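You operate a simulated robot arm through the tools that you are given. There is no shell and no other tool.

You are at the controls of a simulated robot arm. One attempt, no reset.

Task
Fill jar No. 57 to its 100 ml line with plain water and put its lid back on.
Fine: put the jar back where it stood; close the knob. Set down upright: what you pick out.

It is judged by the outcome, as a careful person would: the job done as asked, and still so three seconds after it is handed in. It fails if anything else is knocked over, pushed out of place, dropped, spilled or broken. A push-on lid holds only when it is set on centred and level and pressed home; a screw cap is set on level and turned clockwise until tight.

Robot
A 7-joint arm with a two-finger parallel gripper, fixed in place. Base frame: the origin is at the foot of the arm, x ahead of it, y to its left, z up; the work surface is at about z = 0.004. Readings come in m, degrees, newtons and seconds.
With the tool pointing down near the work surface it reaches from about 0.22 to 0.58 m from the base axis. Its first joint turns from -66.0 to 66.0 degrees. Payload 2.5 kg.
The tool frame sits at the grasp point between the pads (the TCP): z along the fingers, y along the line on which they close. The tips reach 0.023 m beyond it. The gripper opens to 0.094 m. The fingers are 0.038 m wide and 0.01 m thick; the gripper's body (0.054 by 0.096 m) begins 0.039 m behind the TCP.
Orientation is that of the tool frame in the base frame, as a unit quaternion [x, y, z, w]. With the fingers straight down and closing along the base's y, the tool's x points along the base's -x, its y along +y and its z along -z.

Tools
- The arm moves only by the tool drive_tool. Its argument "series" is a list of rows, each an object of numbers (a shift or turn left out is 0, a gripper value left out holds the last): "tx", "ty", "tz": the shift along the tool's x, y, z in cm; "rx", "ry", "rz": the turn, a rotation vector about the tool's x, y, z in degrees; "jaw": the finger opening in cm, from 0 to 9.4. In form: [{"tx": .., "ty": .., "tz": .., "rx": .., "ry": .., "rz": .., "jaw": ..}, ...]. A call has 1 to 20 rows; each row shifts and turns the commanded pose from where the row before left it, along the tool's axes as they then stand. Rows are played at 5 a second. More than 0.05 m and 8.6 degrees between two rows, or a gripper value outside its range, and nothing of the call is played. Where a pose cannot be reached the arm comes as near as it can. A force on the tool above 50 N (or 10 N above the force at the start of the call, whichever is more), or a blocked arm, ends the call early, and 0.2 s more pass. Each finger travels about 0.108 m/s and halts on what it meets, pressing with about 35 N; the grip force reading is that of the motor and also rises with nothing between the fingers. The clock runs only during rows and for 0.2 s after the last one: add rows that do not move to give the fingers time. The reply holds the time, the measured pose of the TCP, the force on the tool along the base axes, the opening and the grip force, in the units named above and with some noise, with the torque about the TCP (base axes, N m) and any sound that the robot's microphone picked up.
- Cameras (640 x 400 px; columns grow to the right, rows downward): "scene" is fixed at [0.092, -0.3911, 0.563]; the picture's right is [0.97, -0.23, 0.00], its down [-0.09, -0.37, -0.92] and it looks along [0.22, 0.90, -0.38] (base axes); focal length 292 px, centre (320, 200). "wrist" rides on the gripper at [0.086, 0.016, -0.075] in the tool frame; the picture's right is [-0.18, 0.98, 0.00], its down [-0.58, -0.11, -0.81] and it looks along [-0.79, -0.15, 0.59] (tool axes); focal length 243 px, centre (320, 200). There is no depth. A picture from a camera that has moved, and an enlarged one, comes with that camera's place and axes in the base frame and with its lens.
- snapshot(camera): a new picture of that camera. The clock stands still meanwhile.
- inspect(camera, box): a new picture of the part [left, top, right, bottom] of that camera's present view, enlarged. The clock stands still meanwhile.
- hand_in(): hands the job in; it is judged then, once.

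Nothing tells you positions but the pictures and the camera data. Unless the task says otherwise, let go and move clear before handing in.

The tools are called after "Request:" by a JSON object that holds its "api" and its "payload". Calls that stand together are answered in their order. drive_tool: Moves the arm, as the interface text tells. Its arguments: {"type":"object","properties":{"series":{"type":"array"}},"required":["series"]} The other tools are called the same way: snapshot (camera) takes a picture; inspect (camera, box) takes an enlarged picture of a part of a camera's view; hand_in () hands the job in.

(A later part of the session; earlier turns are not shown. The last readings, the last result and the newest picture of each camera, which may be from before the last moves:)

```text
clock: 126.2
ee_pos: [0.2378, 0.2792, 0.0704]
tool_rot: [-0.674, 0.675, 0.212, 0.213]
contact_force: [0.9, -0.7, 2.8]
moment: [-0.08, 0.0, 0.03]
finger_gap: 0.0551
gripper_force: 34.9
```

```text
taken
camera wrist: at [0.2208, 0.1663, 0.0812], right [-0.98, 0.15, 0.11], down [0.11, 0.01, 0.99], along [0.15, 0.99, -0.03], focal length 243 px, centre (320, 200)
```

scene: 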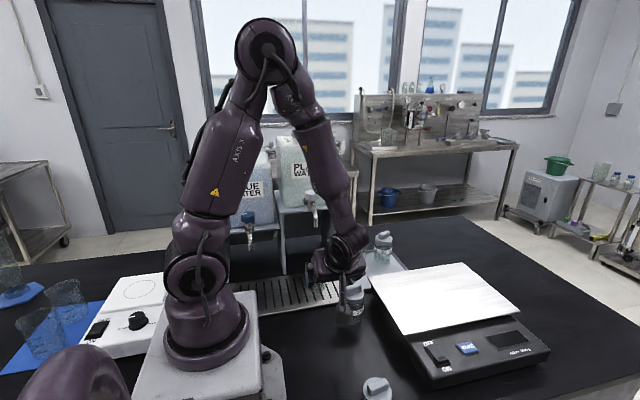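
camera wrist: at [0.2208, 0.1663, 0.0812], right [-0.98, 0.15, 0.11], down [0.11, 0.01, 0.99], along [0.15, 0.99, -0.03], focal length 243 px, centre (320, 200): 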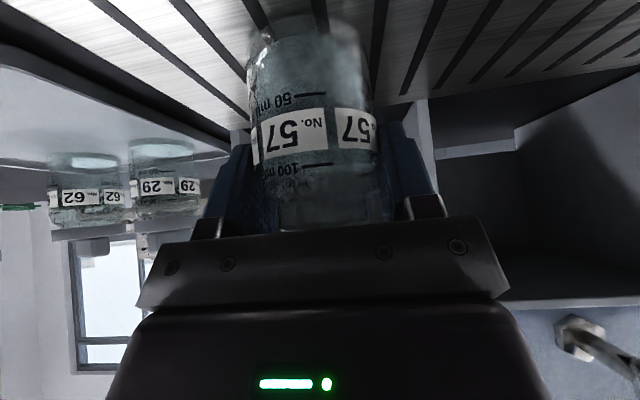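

The filled jar is held firmly. I'll lift it smoothly a little, draw it back from under the spout, and raise it.

Request:
{"api": "drive_tool", "payload": {"series": [{"tx": -0.115, "tz": -0.164}, {"tx": -0.287, "tz": -0.41}, {"tx": -0.344, "tz": -0.491}, {"tx": -0.115, "tz": -0.164}, {}, {"tx": 0.41, "tz": -0.287}, {"tx": 0.819, "tz": -0.574}, {"tx": 1.229, "tz": -0.861}, {"tx": 1.229, "tz": -0.861}, {"tx": 0.819, "tz": -0.574}, {"tx": 0.41, "tz": -0.287}, {}]}}

Request:
{"api": "snapshot", "payload": {"camera": "wrist"}}

Request:
{"api": "snapshot", "payload": {"camera": "scene"}}

```text
clock: 128.8
ee_pos: [0.2345, 0.2186, 0.0842]
tool_rot: [0.675, -0.674, -0.213, -0.212]
contact_force: [0.0, -0.4, -3.7]
moment: [0.01, -0.04, -0.01]
finger_gap: 0.0549
gripper_force: 35.1
```

```text
taken
camera wrist: at [0.2188, 0.1055, 0.0949], right [-0.98, 0.15, 0.11], down [0.11, 0.01, 0.99], along [0.15, 0.99, -0.03], focal length 243 px, centre (320, 200)
```

wrist: 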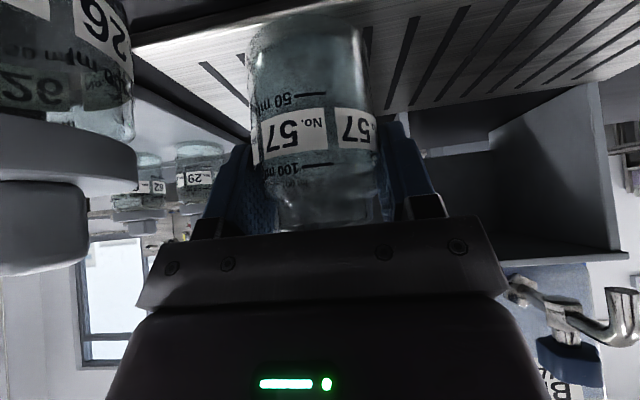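

```text
taken
```

scene: 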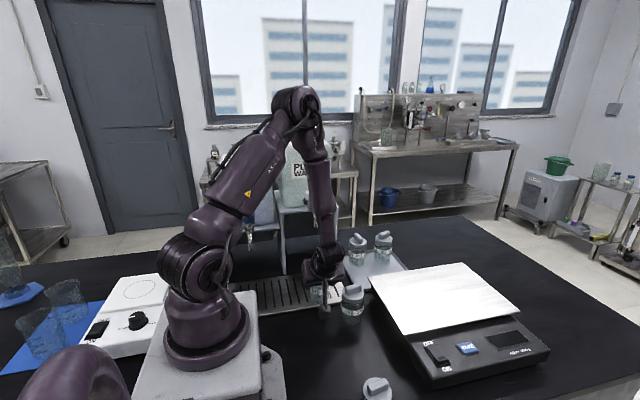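

The jar is clear of the spout and level. Now raising it above jar 26's height, then bringing it back over its original place.

Request:
{"api": "drive_tool", "payload": {"series": [{"tx": -0.287, "tz": -0.41}, {"tx": -0.861, "tz": -1.229}, {"tx": -1.148, "tz": -1.638}, {"tx": -1.148, "tz": -1.638}, {"tx": -1.148, "tz": -1.638}, {"tx": -0.574, "tz": -0.819}, {}, {"tx": 0.41, "tz": -0.287}, {"tx": 1.229, "tz": -0.861}, {"tx": 1.638, "tz": -1.148}, {"tx": 1.638, "tz": -1.148}, {"tx": 1.638, "tz": -1.148}, {"tx": 1.638, "tz": -1.148}, {"tx": 1.638, "tz": -1.148}, {"tx": 1.638, "tz": -1.148}, {"tx": 1.229, "tz": -0.861}, {"tx": 0.41, "tz": -0.287}, {}]}}

Request:
{"api": "snapshot", "payload": {"camera": "wrist"}}

Request:
{"api": "snapshot", "payload": {"camera": "scene"}}

```text
clock: 132.6
ee_pos: [0.2361, 0.0599, 0.1738]
tool_rot: [-0.674, 0.675, 0.213, 0.212]
contact_force: [0.1, 0.6, -3.0]
moment: [-0.01, -0.01, 0.0]
finger_gap: 0.0552
gripper_force: 35.1
```

```text
taken
camera wrist: at [0.2196, -0.0539, 0.1866], right [-0.98, 0.15, 0.11], down [0.11, 0.01, 0.99], along [0.15, 0.99, -0.03], focal length 243 px, centre (320, 200)
```

wrist: 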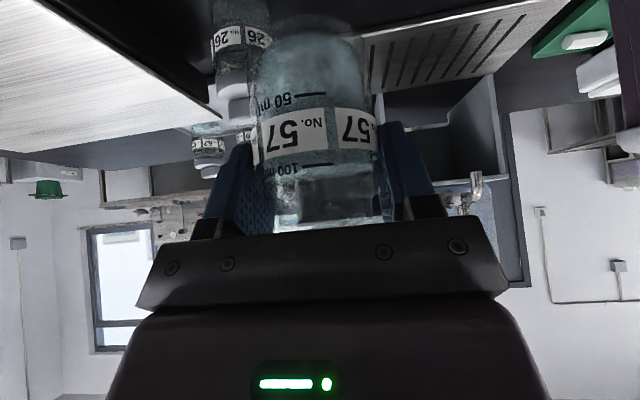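

```text
taken
```

scene: 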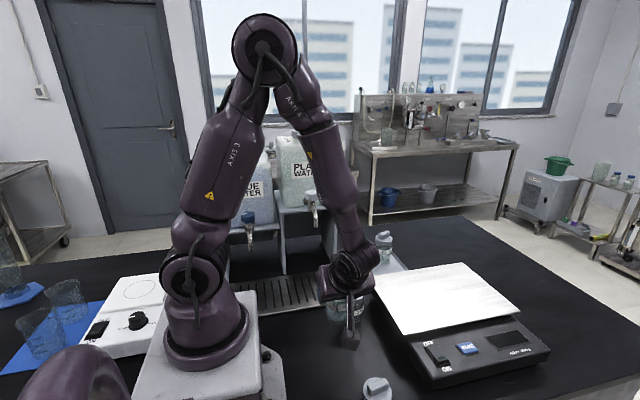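

Now shifting to the original x and lowering to a few centimetres above the table, with gentle steps.

Request:
{"api": "drive_tool", "payload": {"series": [{"ty": -0.5}, {"ty": -1.5}, {"tx": 0.26, "ty": -1.5, "tz": -0.18}, {"ty": -1.5}, {"ty": -1.5}, {"ty": -0.5}, {}, {"tx": 0.287, "tz": 0.41}, {"tx": 0.861, "tz": 1.229}, {"tx": 0.861, "tz": 1.229}, {"tx": 0.861, "tz": 1.229}, {"tx": 0.861, "tz": 1.229}, {"tx": 0.574, "tz": 0.819}, {"tx": 0.287, "tz": 0.41}, {}, {}]}}

Request:
{"api": "snapshot", "payload": {"camera": "wrist"}}

Request:
{"api": "inspect", "payload": {"camera": "scene", "box": [330, 290, 430, 400]}}

```text
clock: 136.0
ee_pos: [0.3046, 0.0561, 0.0929]
tool_rot: [0.675, -0.674, -0.213, -0.213]
contact_force: [0.3, 0.3, -2.3]
moment: [-0.01, 0.02, 0.02]
finger_gap: 0.0552
gripper_force: 34.8
```

```text
taken
camera wrist: at [0.2886, -0.0569, 0.1054], right [-0.98, 0.15, 0.11], down [0.11, 0.01, 0.99], along [0.15, 0.99, -0.03], focal length 243 px, centre (320, 200)
```

wrist: 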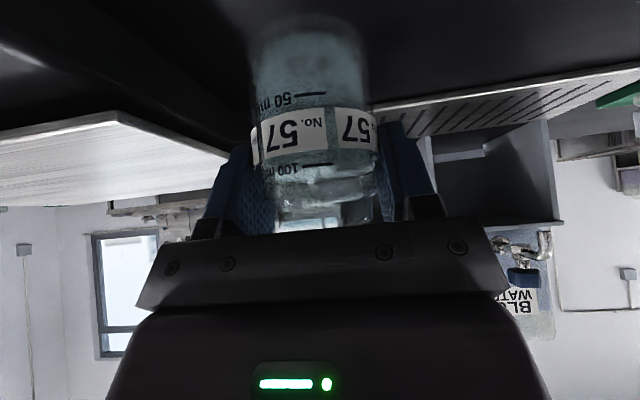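

```text
3.64 times, centred on (380, 345) of scene
camera zoom: at [0.0921, -0.3911, 0.563], right [0.97, -0.23, 0.0], down [-0.09, -0.37, -0.92], along [0.22, 0.9, -0.38], focal length 1062 px, centre (102, -327)
```

zoom: 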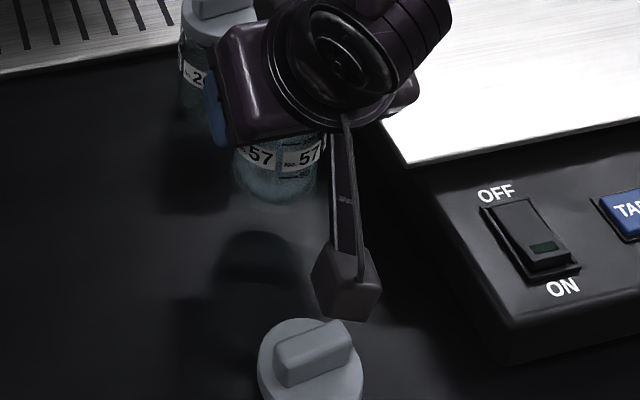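

Over the original spot. Lowering further, then millimetre by millimetre until it touches the table.

Request:
{"api": "drive_tool", "payload": {"series": [{"tx": 0.287, "ty": -0.1, "tz": 0.41}, {"tx": 0.574, "tz": 0.819}, {"tx": 0.431, "tz": 0.614}, {"tx": 0.172, "tz": 0.246}, {}, {}]}}

Request:
{"api": "drive_tool", "payload": {"series": [{"tx": 0.0574, "tz": 0.0819}, {"tx": 0.0574, "tz": 0.0819}, {}]}}

```text
clock: 137.4
ee_pos: [0.3062, 0.0554, 0.0675]
tool_rot: [-0.673, 0.675, 0.213, 0.214]
contact_force: [0.3, 0.3, -1.4]
moment: [-0.01, 0.0, 0.0]
finger_gap: 0.0554
gripper_force: 35.3
```

```text
clock: 138.2
ee_pos: [0.3063, 0.0558, 0.0657]
tool_rot: [-0.674, 0.675, 0.212, 0.212]
contact_force: [-0.3, 0.5, -3.1]
moment: [0.04, -0.03, 0.02]
finger_gap: 0.0552
gripper_force: 34.8
```

Request:
{"api": "drive_tool", "payload": {"series": [{"tx": 0.0574, "tz": 0.0819}, {"tx": 0.0574, "tz": 0.0819}, {}]}}

Request:
{"api": "drive_tool", "payload": {"series": [{"tx": 0.0574, "tz": 0.0819}, {}]}}

```text
clock: 139.0
ee_pos: [0.3061, 0.0541, 0.0636]
tool_rot: [-0.674, 0.675, 0.213, 0.213]
contact_force: [-0.3, -0.1, -2.4]
moment: [0.02, 0.0, 0.0]
finger_gap: 0.055
gripper_force: 34.3
```

```text
clock: 139.6
ee_pos: [0.3068, 0.0551, 0.0621]
tool_rot: [-0.674, 0.675, 0.212, 0.213]
contact_force: [-0.4, 0.1, -2.8]
moment: [-0.01, -0.01, -0.03]
finger_gap: 0.0552
gripper_force: 35.2
```

Request:
{"api": "drive_tool", "payload": {"series": [{"tx": 0.0574, "tz": 0.0819}, {}]}}

Request:
{"api": "drive_tool", "payload": {"series": [{"tx": 0.0287, "tz": 0.041}, {}]}}

```text
clock: 140.2
ee_pos: [0.3069, 0.0559, 0.0616]
tool_rot: [0.675, -0.674, -0.212, -0.213]
contact_force: [0.8, -0.8, -2.8]
moment: [0.0, -0.01, 0.03]
finger_gap: 0.0551
gripper_force: 35.4
```

```text
clock: 140.8
ee_pos: [0.3057, 0.0563, 0.0603]
tool_rot: [-0.674, 0.675, 0.213, 0.214]
contact_force: [1.3, 0.3, -1.1]
moment: [0.02, 0.03, 0.0]
finger_gap: 0.0551
gripper_force: 34.6
```

Request:
{"api": "drive_tool", "payload": {"series": [{"tx": 0.0287, "tz": 0.041}, {}]}}

Request:
{"api": "drive_tool", "payload": {"series": [{}]}}

Request:
{"api": "inspect", "payload": {"camera": "wrist", "box": [220, 0, 420, 240]}}

```text
clock: 141.4
ee_pos: [0.3043, 0.0546, 0.0608]
tool_rot: [-0.674, 0.675, 0.212, 0.213]
contact_force: [0.6, -1.0, -2.6]
moment: [0.0, 0.0, -0.01]
finger_gap: 0.0547
gripper_force: 34.7
```

```text
clock: 141.8
ee_pos: [0.3063, 0.0562, 0.0604]
tool_rot: [-0.674, 0.675, 0.212, 0.213]
contact_force: [1.0, -0.4, -2.2]
moment: [0.03, -0.01, -0.01]
finger_gap: 0.055
gripper_force: 35.0
```

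```text
1.67 times, centred on (320, 120) of wrist
camera zoom: at [0.2893, -0.057, 0.0726], right [-0.98, 0.15, 0.11], down [0.11, 0.01, 0.99], along [0.15, 0.99, -0.03], focal length 404 px, centre (320, 333)
```

zoom: 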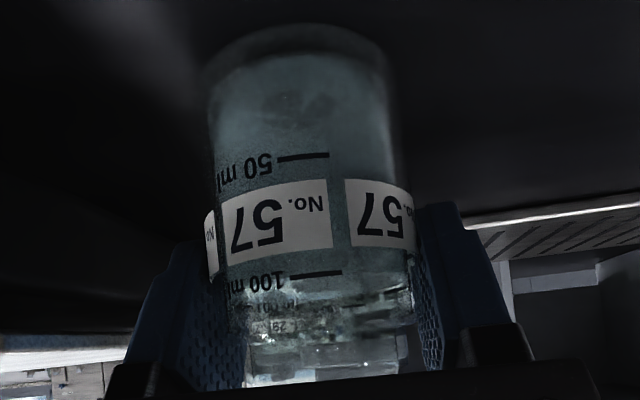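

Request:
{"api": "drive_tool", "payload": {"series": [{"tx": 0.0574, "tz": 0.0819}, {}]}}

Request:
{"api": "drive_tool", "payload": {"series": [{}]}}

```text
clock: 142.4
ee_pos: [0.3057, 0.0559, 0.06]
tool_rot: [0.675, -0.674, -0.213, -0.213]
contact_force: [0.2, -0.2, -2.4]
moment: [-0.01, 0.02, 0.02]
finger_gap: 0.0552
gripper_force: 34.7
```

```text
clock: 142.8
ee_pos: [0.3061, 0.0557, 0.0598]
tool_rot: [0.675, -0.674, -0.212, -0.213]
contact_force: [0.4, -0.2, -2.4]
moment: [0.06, 0.04, 0.03]
finger_gap: 0.0552
gripper_force: 34.8
```

Request:
{"api": "drive_tool", "payload": {"series": [{"tx": 0.0287, "tz": 0.041}, {}]}}

Request:
{"api": "drive_tool", "payload": {"series": [{"tx": 0.0287, "tz": 0.041}, {}]}}

```text
clock: 143.4
ee_pos: [0.3053, 0.0563, 0.0592]
tool_rot: [-0.674, 0.675, 0.213, 0.212]
contact_force: [-0.8, -1.9, 0.4]
moment: [0.04, 0.09, 0.03]
finger_gap: 0.0553
gripper_force: 34.9
```

```text
clock: 144.0
ee_pos: [0.3055, 0.0565, 0.0594]
tool_rot: [-0.674, 0.675, 0.212, 0.213]
contact_force: [1.2, 2.0, 4.0]
moment: [0.1, 0.04, -0.02]
finger_gap: 0.055
gripper_force: 35.2
```

The jar is down on the table at its old spot. Opening slowly and backing out along the tool axis.

Request:
{"api": "drive_tool", "payload": {"series": [{"jaw": 5.6}, {"jaw": 5.8}, {"jaw": 6.2}, {"jaw": 7.0}, {"jaw": 8.2}, {"jaw": 9.4}, {}, {"tz": -1}, {"tz": -2}, {"tz": -3}, {"tz": -3}, {"tz": -2}, {}]}}

Request:
{"api": "snapshot", "payload": {"camera": "wrist"}}

Request:
{"api": "inspect", "payload": {"camera": "scene", "box": [330, 290, 430, 400]}}

```text
clock: 146.8
ee_pos: [0.3054, -0.01, 0.1509]
tool_rot: [-0.674, 0.675, 0.213, 0.212]
contact_force: [0.0, 0.2, -0.3]
moment: [-0.03, 0.01, -0.02]
finger_gap: 0.094
gripper_force: 0.1
```

```text
taken
camera wrist: at [0.289, -0.1218, 0.1622], right [-0.98, 0.15, 0.11], down [0.11, 0.01, 0.99], along [0.15, 0.99, -0.03], focal length 243 px, centre (320, 200)
```

wrist: 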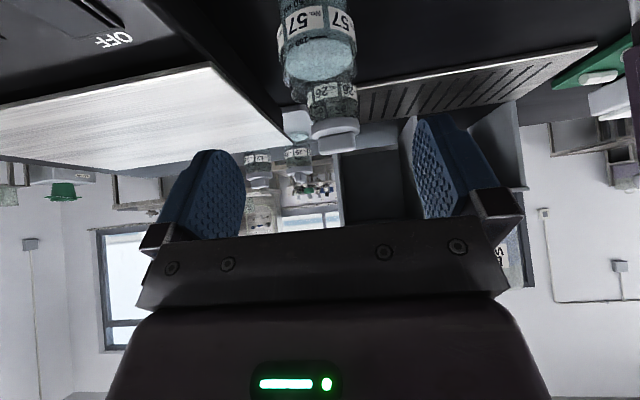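

```text
3.64 times, centred on (380, 345) of scene
camera zoom: at [0.092, -0.3912, 0.563], right [0.97, -0.23, 0.0], down [-0.09, -0.37, -0.92], along [0.22, 0.9, -0.38], focal length 1062 px, centre (102, -327)
```

zoom: 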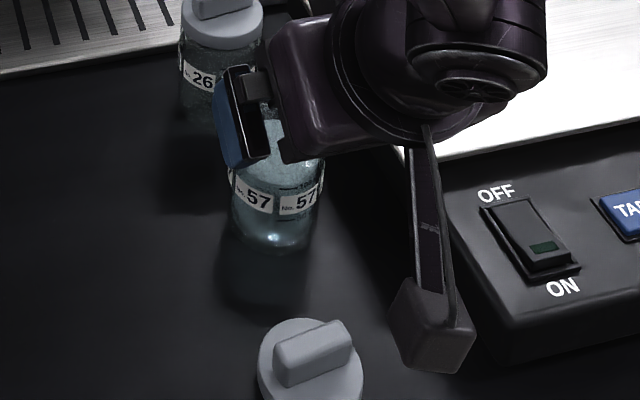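

Jar 57 stands back where it was, filled. Next I'll go up, untilt, restore the 8° yaw and position above the lid.

Request:
{"api": "drive_tool", "payload": {"series": [{"tx": -1.913, "tz": -2.73}, {"tx": -1.913, "tz": -2.73}, {"tx": -1.913, "tz": -2.73}, {"ry": 8}, {"ry": 8}, {"ry": 8}, {"ry": 8}, {"ry": 3}, {"rz": 8}, {"rz": 8}, {"rz": 8}, {"rz": 8}, {"rz": 8}, {"rz": 8}, {"rz": 8}, {"rz": 8}, {"rz": 8}, {"rz": 8}, {"rz": 2}, {}]}}

Request:
{"api": "drive_tool", "payload": {"series": [{"tx": 1.24, "ty": -1.57, "jaw": 4.5}, {"tx": 1.24, "ty": -1.57}, {"tz": 4}, {"tz": 4}, {"tz": 2}, {}, {}]}}

Request:
{"api": "snapshot", "payload": {"camera": "wrist"}}

Request:
{"api": "snapshot", "payload": {"camera": "scene"}}

```text
clock: 151.0
ee_pos: [0.306, -0.0069, 0.2495]
tool_rot: [-0.069, 0.998, 0.0, 0.0]
contact_force: [-0.8, 0.4, 0.4]
moment: [-0.05, -0.01, 0.01]
finger_gap: 0.0939
gripper_force: 0.0
```

```text
clock: 152.6
ee_pos: [0.286, -0.0413, 0.146]
tool_rot: [-0.069, 0.998, 0.0, 0.0]
contact_force: [-0.3, 0.2, 0.4]
moment: [0.0, -0.02, 0.0]
finger_gap: 0.045
gripper_force: 0.1
```

```text
taken
camera wrist: at [0.197, -0.0364, 0.222], right [0.05, 1.0, 0.0], down [0.59, -0.03, 0.81], along [0.81, -0.04, -0.59], focal length 243 px, centre (320, 200)
```

wrist: 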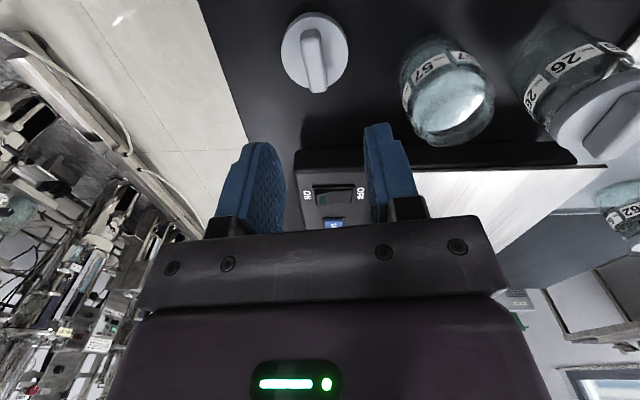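

```text
taken
```

scene: 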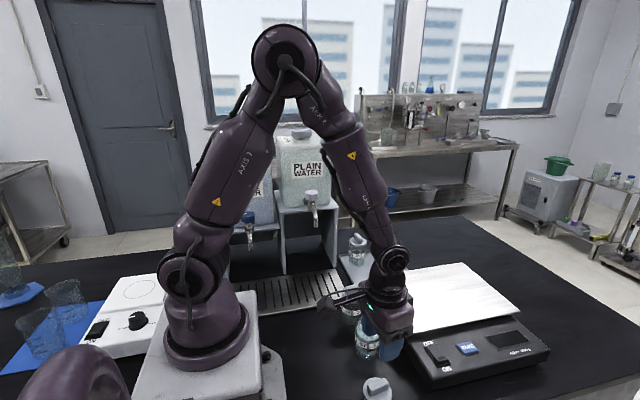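

The lid is in view near the tool axis; zooming for alignment.

Request:
{"api": "inspect", "payload": {"camera": "wrist", "box": [260, 0, 380, 110]}}

Request:
{"api": "inspect", "payload": {"camera": "wrist", "box": [390, 20, 510, 150]}}

```text
3.64 times, centred on (320, 55) of wrist
camera zoom: at [0.197, -0.0364, 0.222], right [0.05, 1.0, 0.0], down [0.59, -0.03, 0.81], along [0.81, -0.04, -0.59], focal length 882 px, centre (320, 727)
```

zoom: 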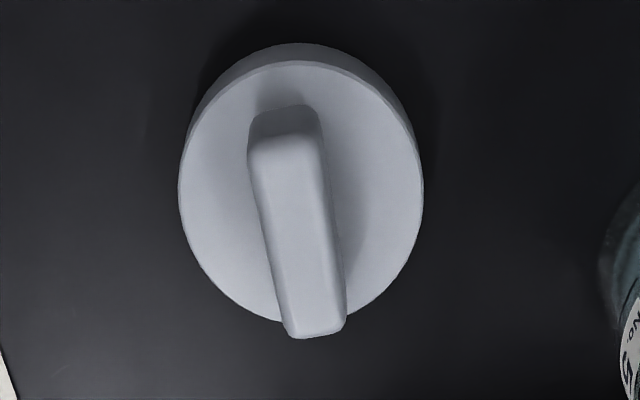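

```text
3.08 times, centred on (450, 85) of wrist
camera zoom: at [0.197, -0.0364, 0.222], right [0.05, 1.0, 0.0], down [0.59, -0.03, 0.81], along [0.81, -0.04, -0.59], focal length 746 px, centre (-80, 554)
```

zoom: 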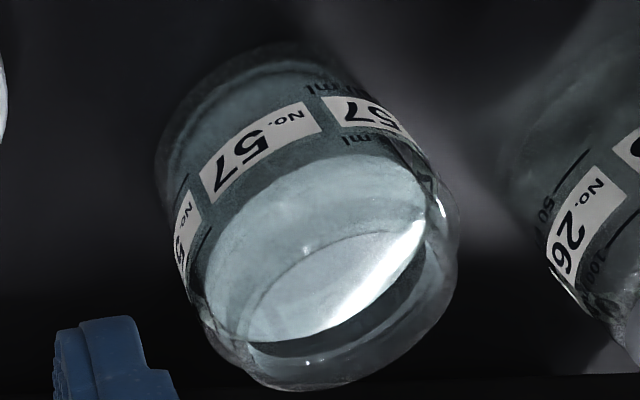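

The lid is about 4 mm toward -y of the tool axis, bar aligned with the fingers. Correcting, then descending to straddle the bar.

Request:
{"api": "drive_tool", "payload": {"series": [{"ty": -0.38, "tz": 3}, {"tz": 3}, {"tz": 2.5}, {"tz": 1.5}, {}, {}]}}

Request:
{"api": "inspect", "payload": {"camera": "wrist", "box": [200, 0, 440, 240]}}

```text
clock: 154.0
ee_pos: [0.2888, -0.0455, 0.0487]
tool_rot: [-0.07, 0.998, 0.0, 0.0]
contact_force: [0.6, 0.2, -0.2]
moment: [0.0, 0.02, 0.01]
finger_gap: 0.0449
gripper_force: 0.0
```

```text
1.67 times, centred on (320, 120) of wrist
camera zoom: at [0.2001, -0.0406, 0.1229], right [0.05, 1.0, 0.0], down [0.59, -0.03, 0.81], along [0.81, -0.04, -0.59], focal length 404 px, centre (320, 333)
```

zoom: 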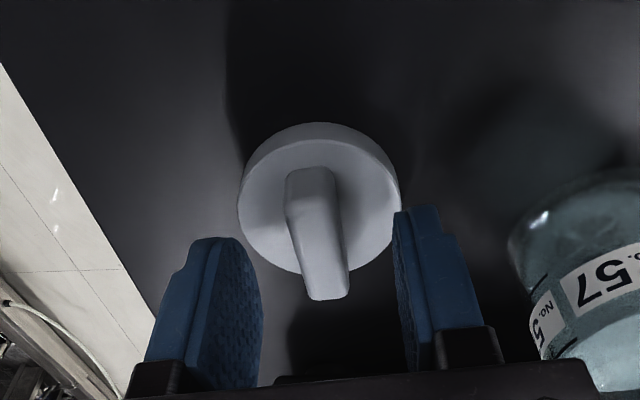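

The bar is centred between the fingers but the lid is ~3 mm toward -x; adjusting, then going down to grip height and closing.

Request:
{"api": "drive_tool", "payload": {"series": [{"tx": 0.28}, {"tz": 0.6}, {"tz": 0.4}, {"tz": 0.2}, {}]}}

Request:
{"api": "inspect", "payload": {"camera": "wrist", "box": [200, 0, 440, 240]}}

```text
clock: 155.2
ee_pos: [0.2836, -0.0467, 0.0372]
tool_rot: [-0.069, 0.998, 0.0, 0.0]
contact_force: [0.0, 0.7, 0.3]
moment: [0.0, 0.0, -0.01]
finger_gap: 0.0452
gripper_force: 0.1
```

```text
1.67 times, centred on (320, 120) of wrist
camera zoom: at [0.1955, -0.0415, 0.1115], right [0.05, 1.0, 0.0], down [0.59, -0.03, 0.81], along [0.81, -0.04, -0.59], focal length 404 px, centre (320, 333)
```

zoom: 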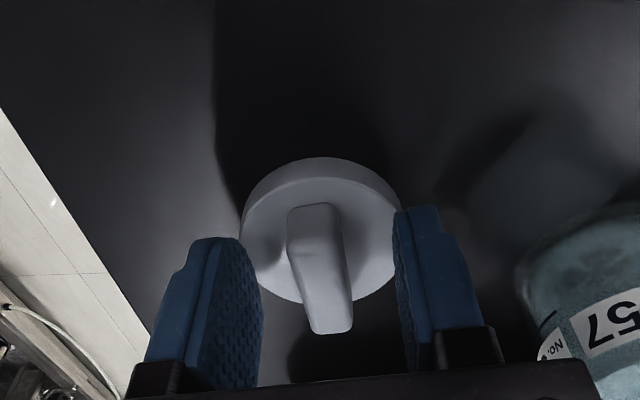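

Same relative pose as when I first took the lid. Closing on the bar.

Request:
{"api": "drive_tool", "payload": {"series": [{"jaw": 3}, {"jaw": 2}, {"jaw": 0.8}, {}, {}]}}

Request:
{"api": "inspect", "payload": {"camera": "wrist", "box": [200, 0, 440, 240]}}

```text
clock: 156.4
ee_pos: [0.2841, -0.0482, 0.0362]
tool_rot: [-0.07, 0.998, 0.0, 0.0]
contact_force: [-0.2, -0.2, 0.2]
moment: [0.01, 0.0, -0.04]
finger_gap: 0.0135
gripper_force: 35.4
```

```text
1.67 times, centred on (320, 120) of wrist
camera zoom: at [0.1955, -0.0414, 0.1116], right [0.05, 1.0, 0.0], down [0.59, -0.03, 0.81], along [0.81, -0.04, -0.59], focal length 404 px, centre (320, 333)
```

zoom: 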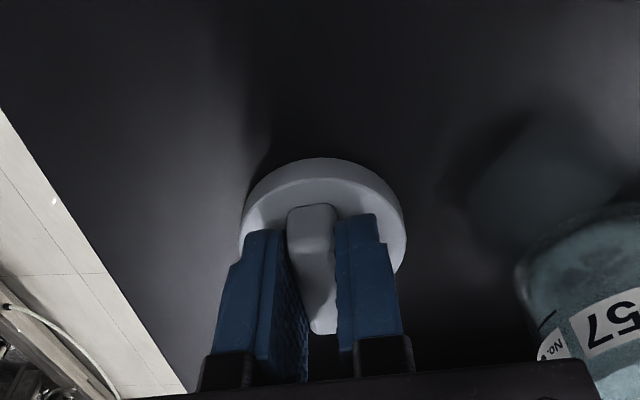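

The lid is held as before (gap 13.5 mm). Lifting it and carrying it back above the jar, stopping about 2.5 cm above the seat for an alignment check.

Request:
{"api": "drive_tool", "payload": {"series": [{"tz": -1}, {"tz": -3}, {"tz": -4}, {"tz": -4}, {"tz": -1}, {"tx": -0.7, "ty": 1.97}, {"tx": -0.7, "ty": 1.97}, {"tx": -0.7, "ty": 1.97}, {"tx": -0.7, "ty": 1.97}, {"tx": -0.69, "ty": 1.98}, {}, {"tz": 2.0}, {"tz": 1.5}, {}, {}]}}

Request:
{"api": "inspect", "payload": {"camera": "wrist", "box": [200, 0, 440, 240]}}

Request:
{"api": "inspect", "payload": {"camera": "scene", "box": [330, 270, 420, 370]}}

```text
clock: 159.6
ee_pos: [0.3038, 0.0572, 0.1326]
tool_rot: [-0.07, 0.998, 0.0, 0.0]
contact_force: [0.3, 0.4, 0.0]
moment: [-0.01, 0.01, 0.01]
finger_gap: 0.0135
gripper_force: 34.9
```

```text
1.67 times, centred on (320, 120) of wrist
camera zoom: at [0.215, 0.0621, 0.2071], right [0.05, 1.0, 0.0], down [0.59, -0.03, 0.81], along [0.81, -0.04, -0.59], focal length 404 px, centre (320, 333)
```

zoom: 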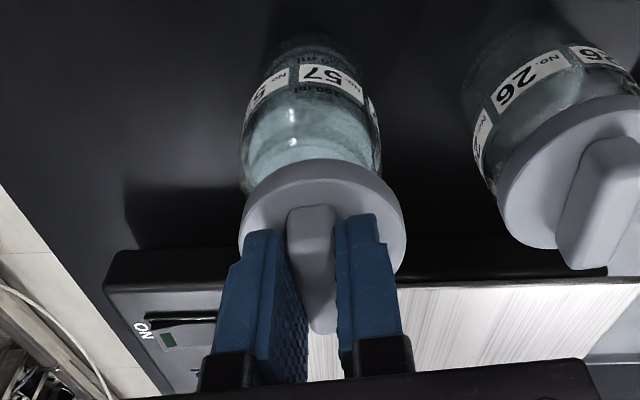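

```text
4.00 times, centred on (375, 320) of scene
camera zoom: at [0.092, -0.3911, 0.563], right [0.97, -0.23, 0.0], down [-0.09, -0.37, -0.92], along [0.22, 0.9, -0.38], focal length 1168 px, centre (100, -280)
```

zoom: 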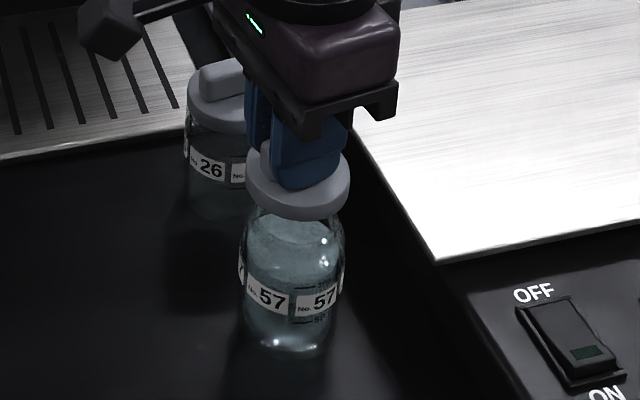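

The jar appears about 4–5 mm to the -y side of the lid axis. I'll zoom to measure that precisely before correcting.

Request:
{"api": "inspect", "payload": {"camera": "wrist", "box": [265, 15, 365, 135]}}

```text
3.33 times, centred on (315, 75) of wrist
camera zoom: at [0.215, 0.0621, 0.2071], right [0.05, 1.0, 0.0], down [0.59, -0.03, 0.81], along [0.81, -0.04, -0.59], focal length 809 px, centre (337, 617)
```

zoom: 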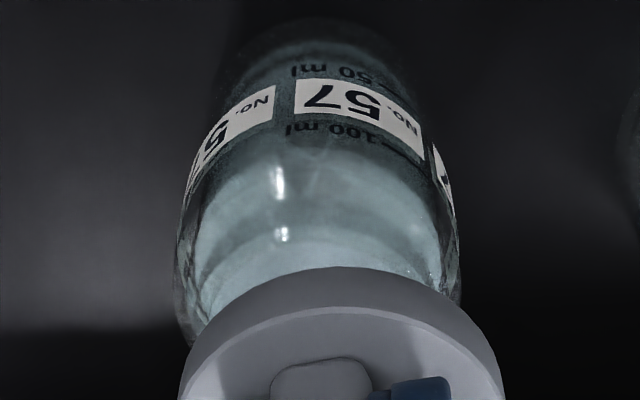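

Offset measured: about 4.7 mm in -y and 1.5 mm in -x. Correcting and re-checking.

Request:
{"api": "drive_tool", "payload": {"series": [{"tx": 0.08, "ty": -0.23}, {"tx": 0.07, "ty": -0.23}, {}, {}]}}

Request:
{"api": "inspect", "payload": {"camera": "wrist", "box": [265, 15, 365, 135]}}

Request:
{"api": "inspect", "payload": {"camera": "scene", "box": [340, 285, 400, 360]}}

```text
clock: 160.6
ee_pos: [0.3024, 0.0516, 0.1324]
tool_rot: [-0.069, 0.998, 0.0, 0.0]
contact_force: [0.1, 0.4, -0.5]
moment: [0.01, 0.02, -0.06]
finger_gap: 0.0133
gripper_force: 34.8
```

```text
3.33 times, centred on (315, 75) of wrist
camera zoom: at [0.215, 0.0568, 0.2073], right [0.05, 1.0, 0.0], down [0.59, -0.03, 0.81], along [0.81, -0.04, -0.59], focal length 809 px, centre (337, 617)
```

zoom: 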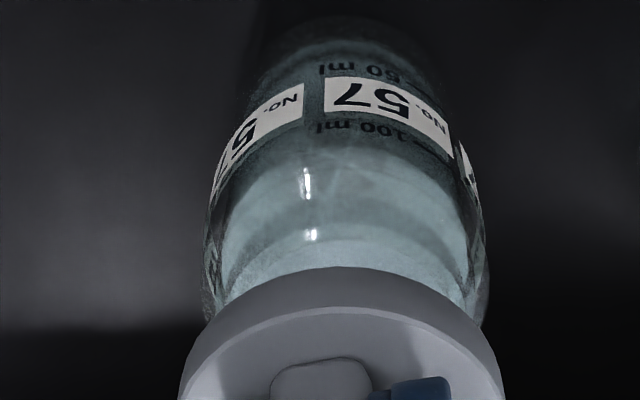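

```text
5.33 times, centred on (370, 322) of scene
camera zoom: at [0.092, -0.3911, 0.563], right [0.97, -0.23, 0.0], down [-0.09, -0.37, -0.92], along [0.22, 0.9, -0.38], focal length 1558 px, centre (53, -453)
```

zoom: 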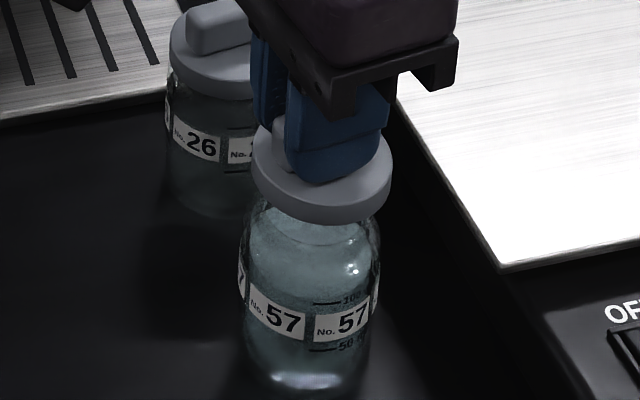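

Close now: about 1 mm over-corrected in y. I'll zoom the scene view to check the x alignment of lid and jar.

Request:
{"api": "inspect", "payload": {"camera": "scene", "box": [355, 305, 390, 345]}}

```text
10.00 times, centred on (372, 325) of scene
camera zoom: at [0.092, -0.3911, 0.563], right [0.97, -0.23, 0.0], down [-0.09, -0.37, -0.92], along [0.22, 0.9, -0.38], focal length 2921 px, centre (-205, -1050)
```

zoom: 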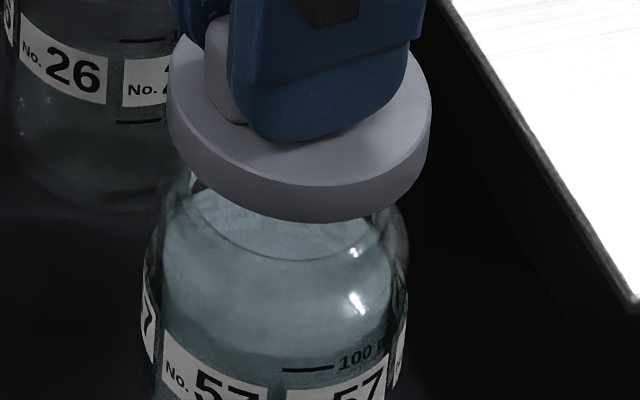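

To calibrate the measurement I'll compare with a jar whose lid is seated (29 and 62), and get finer views of the lid and jar edges.

Request:
{"api": "inspect", "payload": {"camera": "scene", "box": [340, 225, 400, 270]}}

Request:
{"api": "inspect", "payload": {"camera": "scene", "box": [350, 310, 392, 365]}}

```text
8.89 times, centred on (370, 248) of scene
camera zoom: at [0.092, -0.3911, 0.563], right [0.97, -0.23, 0.0], down [-0.09, -0.37, -0.92], along [0.22, 0.9, -0.38], focal length 2597 px, centre (-124, -222)
```

zoom: 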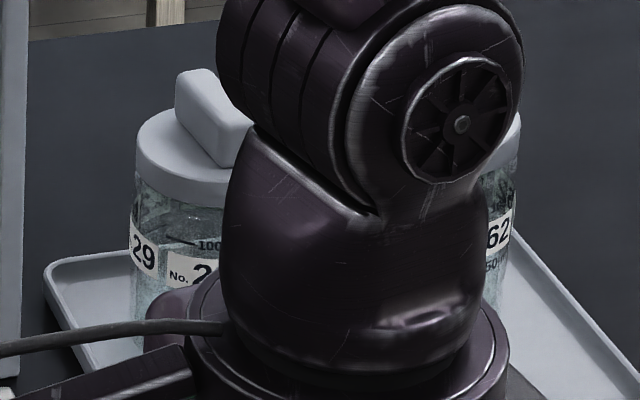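

```text
7.27 times, centred on (371, 338) of scene
camera zoom: at [0.092, -0.3911, 0.563], right [0.97, -0.23, 0.0], down [-0.09, -0.37, -0.92], along [0.22, 0.9, -0.38], focal length 2124 px, centre (-51, -800)
```

zoom: 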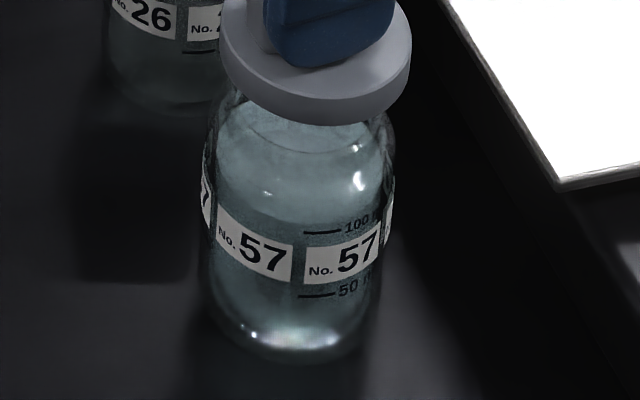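

Both views agree: the lid should go about 1.7 mm toward -x and 1 mm toward +y. Applying that and re-checking.

Request:
{"api": "drive_tool", "payload": {"series": [{"tx": 0.155, "ty": 0.115}, {}, {}, {}]}}

Request:
{"api": "inspect", "payload": {"camera": "scene", "box": [350, 310, 392, 365]}}

Request:
{"api": "inspect", "payload": {"camera": "wrist", "box": [265, 15, 365, 135]}}

Request:
{"api": "inspect", "payload": {"camera": "wrist", "box": [200, 0, 440, 240]}}

```text
clock: 161.6
ee_pos: [0.3021, 0.0526, 0.1317]
tool_rot: [-0.07, 0.998, 0.0, 0.0]
contact_force: [-0.4, 0.1, -0.6]
moment: [-0.03, -0.02, -0.01]
finger_gap: 0.0134
gripper_force: 35.0
```

```text
7.27 times, centred on (371, 338) of scene
camera zoom: at [0.092, -0.3911, 0.563], right [0.97, -0.23, 0.0], down [-0.09, -0.37, -0.92], along [0.22, 0.9, -0.38], focal length 2124 px, centre (-51, -800)
```

zoom: 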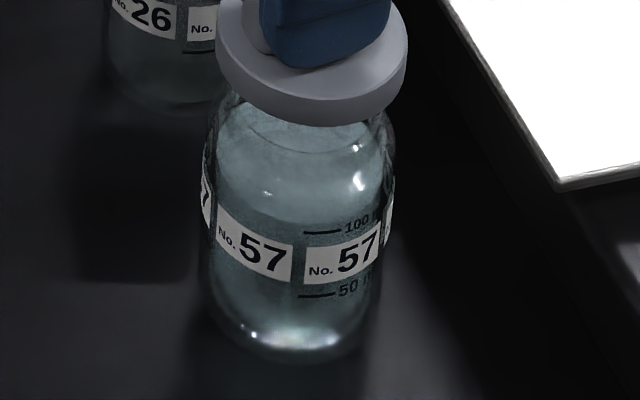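

```text
3.33 times, centred on (315, 75) of wrist
camera zoom: at [0.2141, 0.0574, 0.2066], right [0.05, 1.0, 0.0], down [0.59, -0.03, 0.81], along [0.81, -0.04, -0.59], focal length 809 px, centre (337, 617)
```

zoom: 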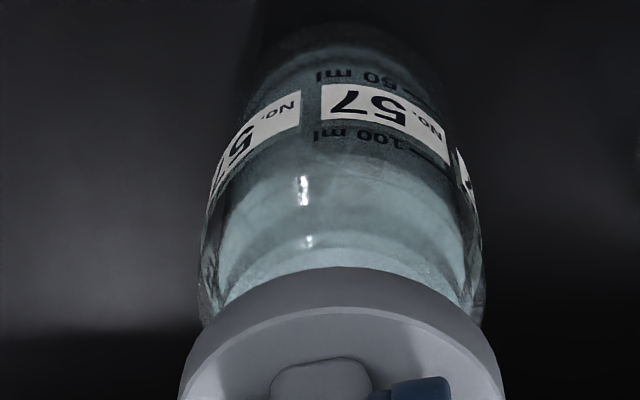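

```text
1.67 times, centred on (320, 120) of wrist
camera zoom: at [0.2141, 0.0574, 0.2066], right [0.05, 1.0, 0.0], down [0.59, -0.03, 0.81], along [0.81, -0.04, -0.59], focal length 404 px, centre (320, 333)
```

zoom: 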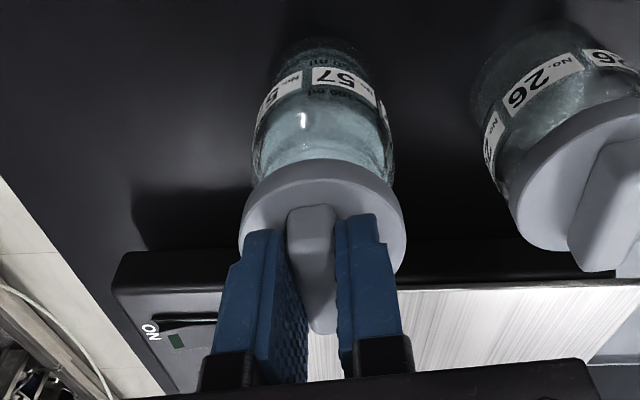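

Nearly concentric now (within about half a millimetre). A last small nudge, then lowering onto the rim in small guarded steps.

Request:
{"api": "drive_tool", "payload": {"series": [{"tx": 0.05}, {"tz": 0.4}, {"tz": 0.4}, {"tz": 0.4}, {}]}}

Request:
{"api": "inspect", "payload": {"camera": "scene", "box": [350, 310, 392, 365]}}

Request:
{"api": "inspect", "payload": {"camera": "wrist", "box": [240, 30, 400, 190]}}

```text
clock: 162.8
ee_pos: [0.2999, 0.0531, 0.1213]
tool_rot: [-0.069, 0.998, -0.001, 0.0]
contact_force: [-0.2, 0.1, -0.4]
moment: [0.05, 0.02, 0.02]
finger_gap: 0.0134
gripper_force: 35.3
```

```text
7.27 times, centred on (371, 338) of scene
camera zoom: at [0.092, -0.3911, 0.563], right [0.97, -0.23, 0.0], down [-0.09, -0.37, -0.92], along [0.22, 0.9, -0.38], focal length 2124 px, centre (-51, -800)
```

zoom: 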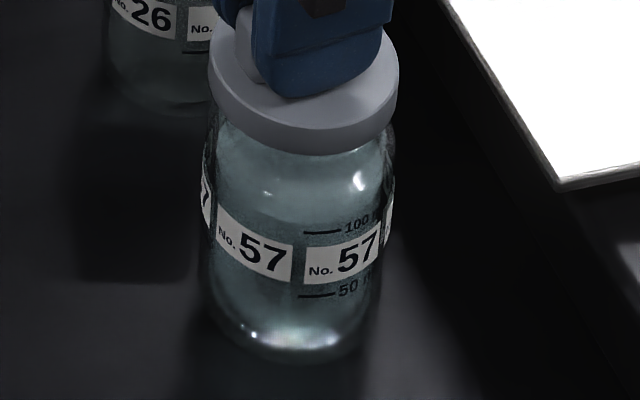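

```text
2.50 times, centred on (320, 110) of wrist
camera zoom: at [0.2126, 0.058, 0.1957], right [0.05, 1.0, 0.0], down [0.59, -0.03, 0.81], along [0.81, -0.04, -0.59], focal length 606 px, centre (320, 425)
```

zoom: 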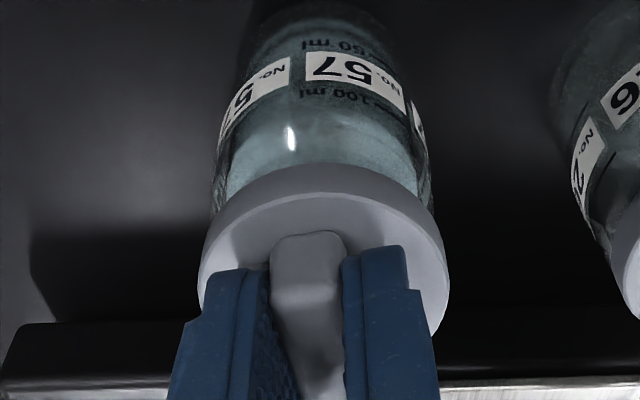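

Centred to within about half a millimetre from both views. Continuing down in 1 mm steps, watching the force.

Request:
{"api": "drive_tool", "payload": {"series": [{"tz": 0.1}, {"tz": 0.1}, {"tz": 0.1}, {}]}}

Request:
{"api": "drive_tool", "payload": {"series": [{"tz": 0.1}, {"tz": 0.1}, {}]}}

```text
clock: 163.8
ee_pos: [0.3011, 0.0515, 0.1178]
tool_rot: [-0.07, 0.998, 0.0, 0.0]
contact_force: [-0.2, -0.6, 0.5]
moment: [0.02, 0.01, 0.02]
finger_gap: 0.0132
gripper_force: 35.1
```

```text
clock: 164.6
ee_pos: [0.3011, 0.0514, 0.1157]
tool_rot: [-0.07, 0.998, 0.0, 0.0]
contact_force: [-0.4, 0.7, -0.4]
moment: [-0.01, 0.03, -0.03]
finger_gap: 0.0133
gripper_force: 35.0
```

Request:
{"api": "inspect", "payload": {"camera": "wrist", "box": [240, 30, 400, 190]}}

Request:
{"api": "inspect", "payload": {"camera": "scene", "box": [350, 310, 392, 365]}}

```text
2.50 times, centred on (320, 110) of wrist
camera zoom: at [0.2131, 0.0572, 0.1901], right [0.05, 1.0, 0.0], down [0.59, -0.03, 0.81], along [0.81, -0.04, -0.59], focal length 606 px, centre (320, 425)
```

zoom: 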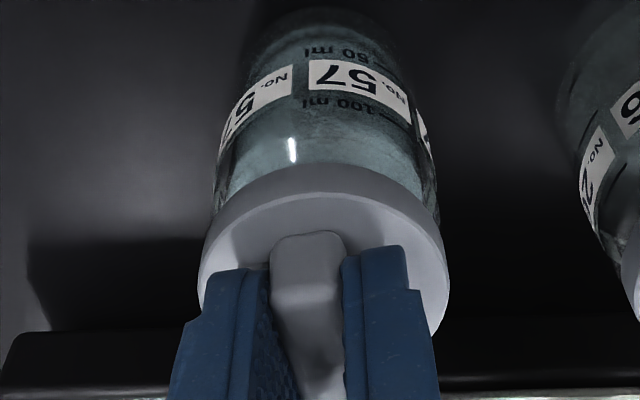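

```text
7.27 times, centred on (371, 338) of scene
camera zoom: at [0.092, -0.3911, 0.563], right [0.97, -0.23, 0.0], down [-0.09, -0.37, -0.92], along [0.22, 0.9, -0.38], focal length 2124 px, centre (-51, -800)
```

zoom: 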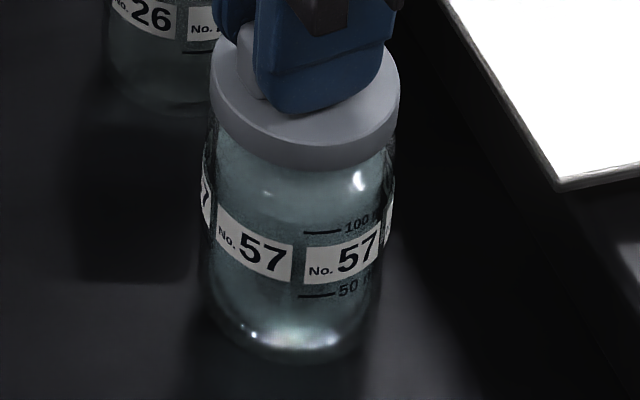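

Still concentric in both views. Continuing down.

Request:
{"api": "drive_tool", "payload": {"series": [{"tz": 0.1}, {"tz": 0.1}, {}]}}

Request:
{"api": "drive_tool", "payload": {"series": [{"tz": 0.1}, {}]}}

Request:
{"api": "drive_tool", "payload": {"series": [{"tz": 0.1}, {}]}}

```text
clock: 165.4
ee_pos: [0.3004, 0.052, 0.1133]
tool_rot: [-0.07, 0.998, 0.0, 0.0]
contact_force: [0.3, 0.3, -0.4]
moment: [0.04, -0.01, 0.03]
finger_gap: 0.0131
gripper_force: 34.7
```

```text
clock: 166.0
ee_pos: [0.302, 0.0525, 0.1108]
tool_rot: [-0.07, 0.998, 0.0, 0.0]
contact_force: [0.1, 0.5, 0.7]
moment: [0.0, 0.01, -0.01]
finger_gap: 0.0132
gripper_force: 35.1
```

```text
clock: 166.6
ee_pos: [0.3011, 0.0526, 0.1115]
tool_rot: [-0.07, 0.998, 0.0, 0.0]
contact_force: [0.1, 0.1, 0.4]
moment: [0.0, -0.02, -0.01]
finger_gap: 0.0131
gripper_force: 34.7
```

Request:
{"api": "drive_tool", "payload": {"series": [{"tz": 0.1}, {}]}}

Request:
{"api": "drive_tool", "payload": {"series": [{"tz": 0.1}, {}]}}

Request:
{"api": "inspect", "payload": {"camera": "scene", "box": [350, 310, 392, 365]}}

Request:
{"api": "inspect", "payload": {"camera": "wrist", "box": [240, 30, 400, 190]}}

```text
clock: 167.2
ee_pos: [0.3013, 0.0519, 0.1093]
tool_rot: [-0.07, 0.998, 0.0, 0.0]
contact_force: [0.0, 0.6, -1.2]
moment: [-0.03, -0.02, 0.03]
finger_gap: 0.0134
gripper_force: 34.6
```

```text
clock: 167.8
ee_pos: [0.3028, 0.0524, 0.1093]
tool_rot: [-0.07, 0.998, 0.0, 0.0]
contact_force: [0.5, -0.1, 0.1]
moment: [0.02, 0.01, 0.01]
finger_gap: 0.0133
gripper_force: 35.2
```

```text
7.27 times, centred on (371, 338) of scene
camera zoom: at [0.092, -0.3911, 0.563], right [0.97, -0.23, 0.0], down [-0.09, -0.37, -0.92], along [0.22, 0.9, -0.38], focal length 2124 px, centre (-51, -800)
```

zoom: 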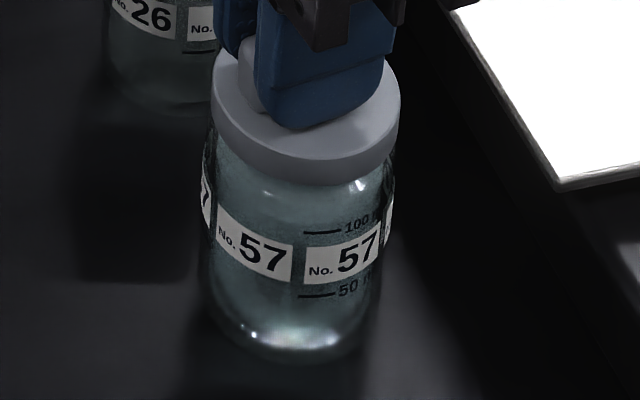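

```text
2.50 times, centred on (320, 110) of wrist
camera zoom: at [0.2138, 0.0575, 0.1844], right [0.05, 1.0, 0.0], down [0.59, -0.03, 0.81], along [0.81, -0.04, -0.59], focal length 606 px, centre (320, 425)
```

zoom: 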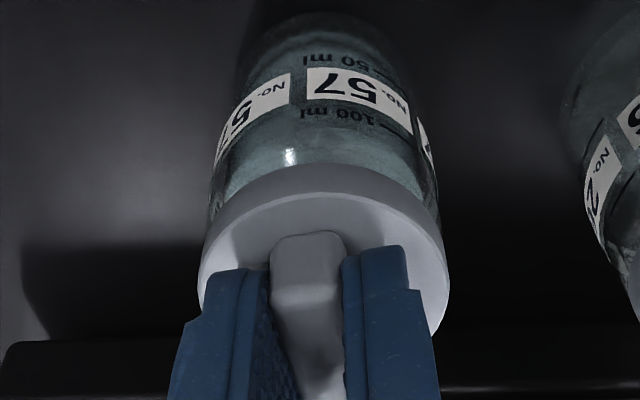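

The lid is now about at its seated height with no contact yet. Pressing on in half-millimetre steps, listening for the snap.

Request:
{"api": "drive_tool", "payload": {"series": [{"tz": 0.05}, {"tz": 0.05}, {}]}}

Request:
{"api": "drive_tool", "payload": {"series": [{"tz": 0.05}, {"tz": 0.05}, {}]}}

```text
clock: 168.6
ee_pos: [0.3011, 0.0524, 0.1076]
tool_rot: [-0.07, 0.998, -0.001, 0.0]
contact_force: [0.4, 0.2, -1.2]
moment: [0.03, 0.02, 0.01]
finger_gap: 0.0133
gripper_force: 35.0
```

```text
clock: 169.4
ee_pos: [0.3017, 0.0519, 0.1069]
tool_rot: [-0.07, 0.998, 0.0, 0.0]
contact_force: [-6.8, -0.7, 30.1]
moment: [0.01, 0.25, 0.03]
finger_gap: 0.0131
gripper_force: 34.4
heard: snap
```

A snap was heard at 30 N. I'll look at how the lid sits before pressing any further.

Request:
{"api": "inspect", "payload": {"camera": "scene", "box": [350, 310, 392, 365]}}

Request:
{"api": "inspect", "payload": {"camera": "wrist", "box": [240, 30, 400, 190]}}

```text
7.27 times, centred on (371, 338) of scene
camera zoom: at [0.0919, -0.3912, 0.563], right [0.97, -0.23, 0.0], down [-0.09, -0.37, -0.92], along [0.22, 0.9, -0.38], focal length 2124 px, centre (-51, -800)
```

zoom: 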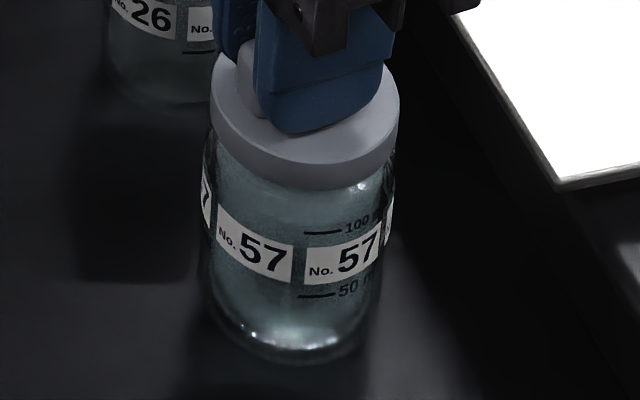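

```text
2.50 times, centred on (320, 110) of wrist
camera zoom: at [0.2136, 0.0576, 0.1825], right [0.05, 1.0, 0.0], down [0.59, -0.03, 0.81], along [0.81, -0.04, -0.59], focal length 606 px, centre (320, 425)
```

zoom: 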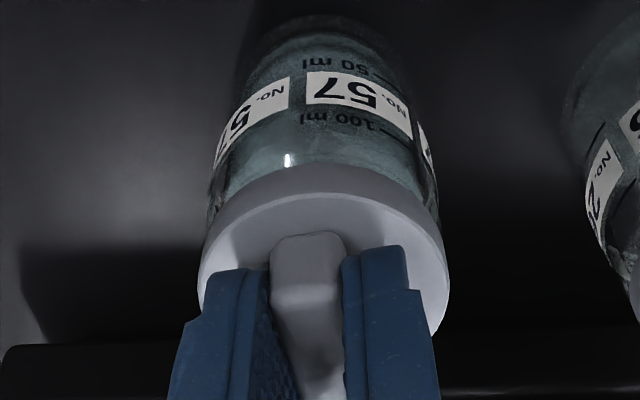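

The lid sits level and snapped on. I'll release straight away without any pull, then rise clear and inspect.

Request:
{"api": "drive_tool", "payload": {"series": [{"jaw": 4.5}, {}, {}]}}

Request:
{"api": "inspect", "payload": {"camera": "wrist", "box": [200, 0, 440, 240]}}

```text
clock: 170.2
ee_pos: [0.3019, 0.053, 0.1078]
tool_rot: [-0.07, 0.998, 0.0, 0.001]
contact_force: [-0.5, 0.1, -0.2]
moment: [0.01, -0.01, 0.03]
finger_gap: 0.0448
gripper_force: 0.0
```

```text
1.67 times, centred on (320, 120) of wrist
camera zoom: at [0.2134, 0.0574, 0.1818], right [0.05, 1.0, 0.0], down [0.59, -0.03, 0.81], along [0.81, -0.04, -0.59], focal length 404 px, centre (320, 333)
```

zoom: 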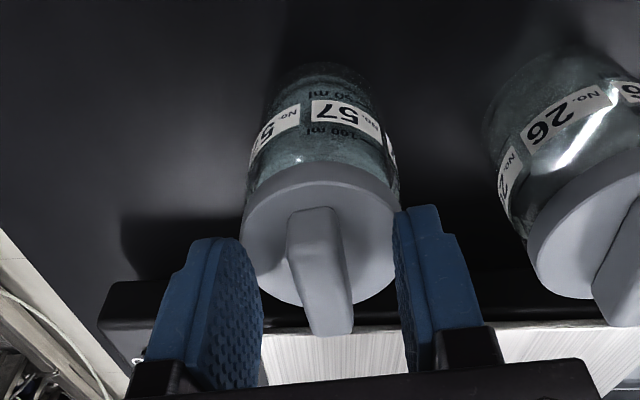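

Released cleanly. Rising and inspecting the lid from both cameras.

Request:
{"api": "drive_tool", "payload": {"series": [{"tz": -1}, {"tz": -2}, {"tz": -3}, {}]}}

Request:
{"api": "inspect", "payload": {"camera": "scene", "box": [340, 300, 400, 370]}}

Request:
{"api": "inspect", "payload": {"camera": "wrist", "box": [260, 0, 420, 130]}}

```text
clock: 171.2
ee_pos: [0.3006, 0.0508, 0.1669]
tool_rot: [-0.07, 0.998, 0.0, 0.0]
contact_force: [0.0, 0.1, 0.0]
moment: [-0.04, -0.01, 0.02]
finger_gap: 0.0451
gripper_force: 0.0
```

```text
5.71 times, centred on (370, 335) of scene
camera zoom: at [0.092, -0.3911, 0.563], right [0.97, -0.23, 0.0], down [-0.09, -0.37, -0.92], along [0.22, 0.9, -0.38], focal length 1669 px, centre (34, -571)
```

zoom: 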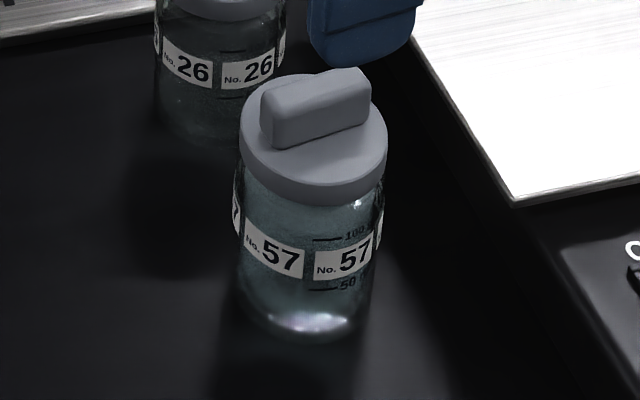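

```text
3.08 times, centred on (340, 65) of wrist
camera zoom: at [0.2133, 0.055, 0.2424], right [0.05, 1.0, 0.0], down [0.59, -0.03, 0.81], along [0.81, -0.04, -0.59], focal length 746 px, centre (258, 615)
```

zoom: 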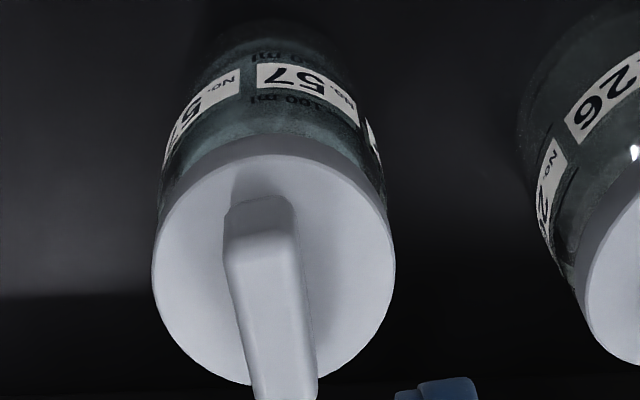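

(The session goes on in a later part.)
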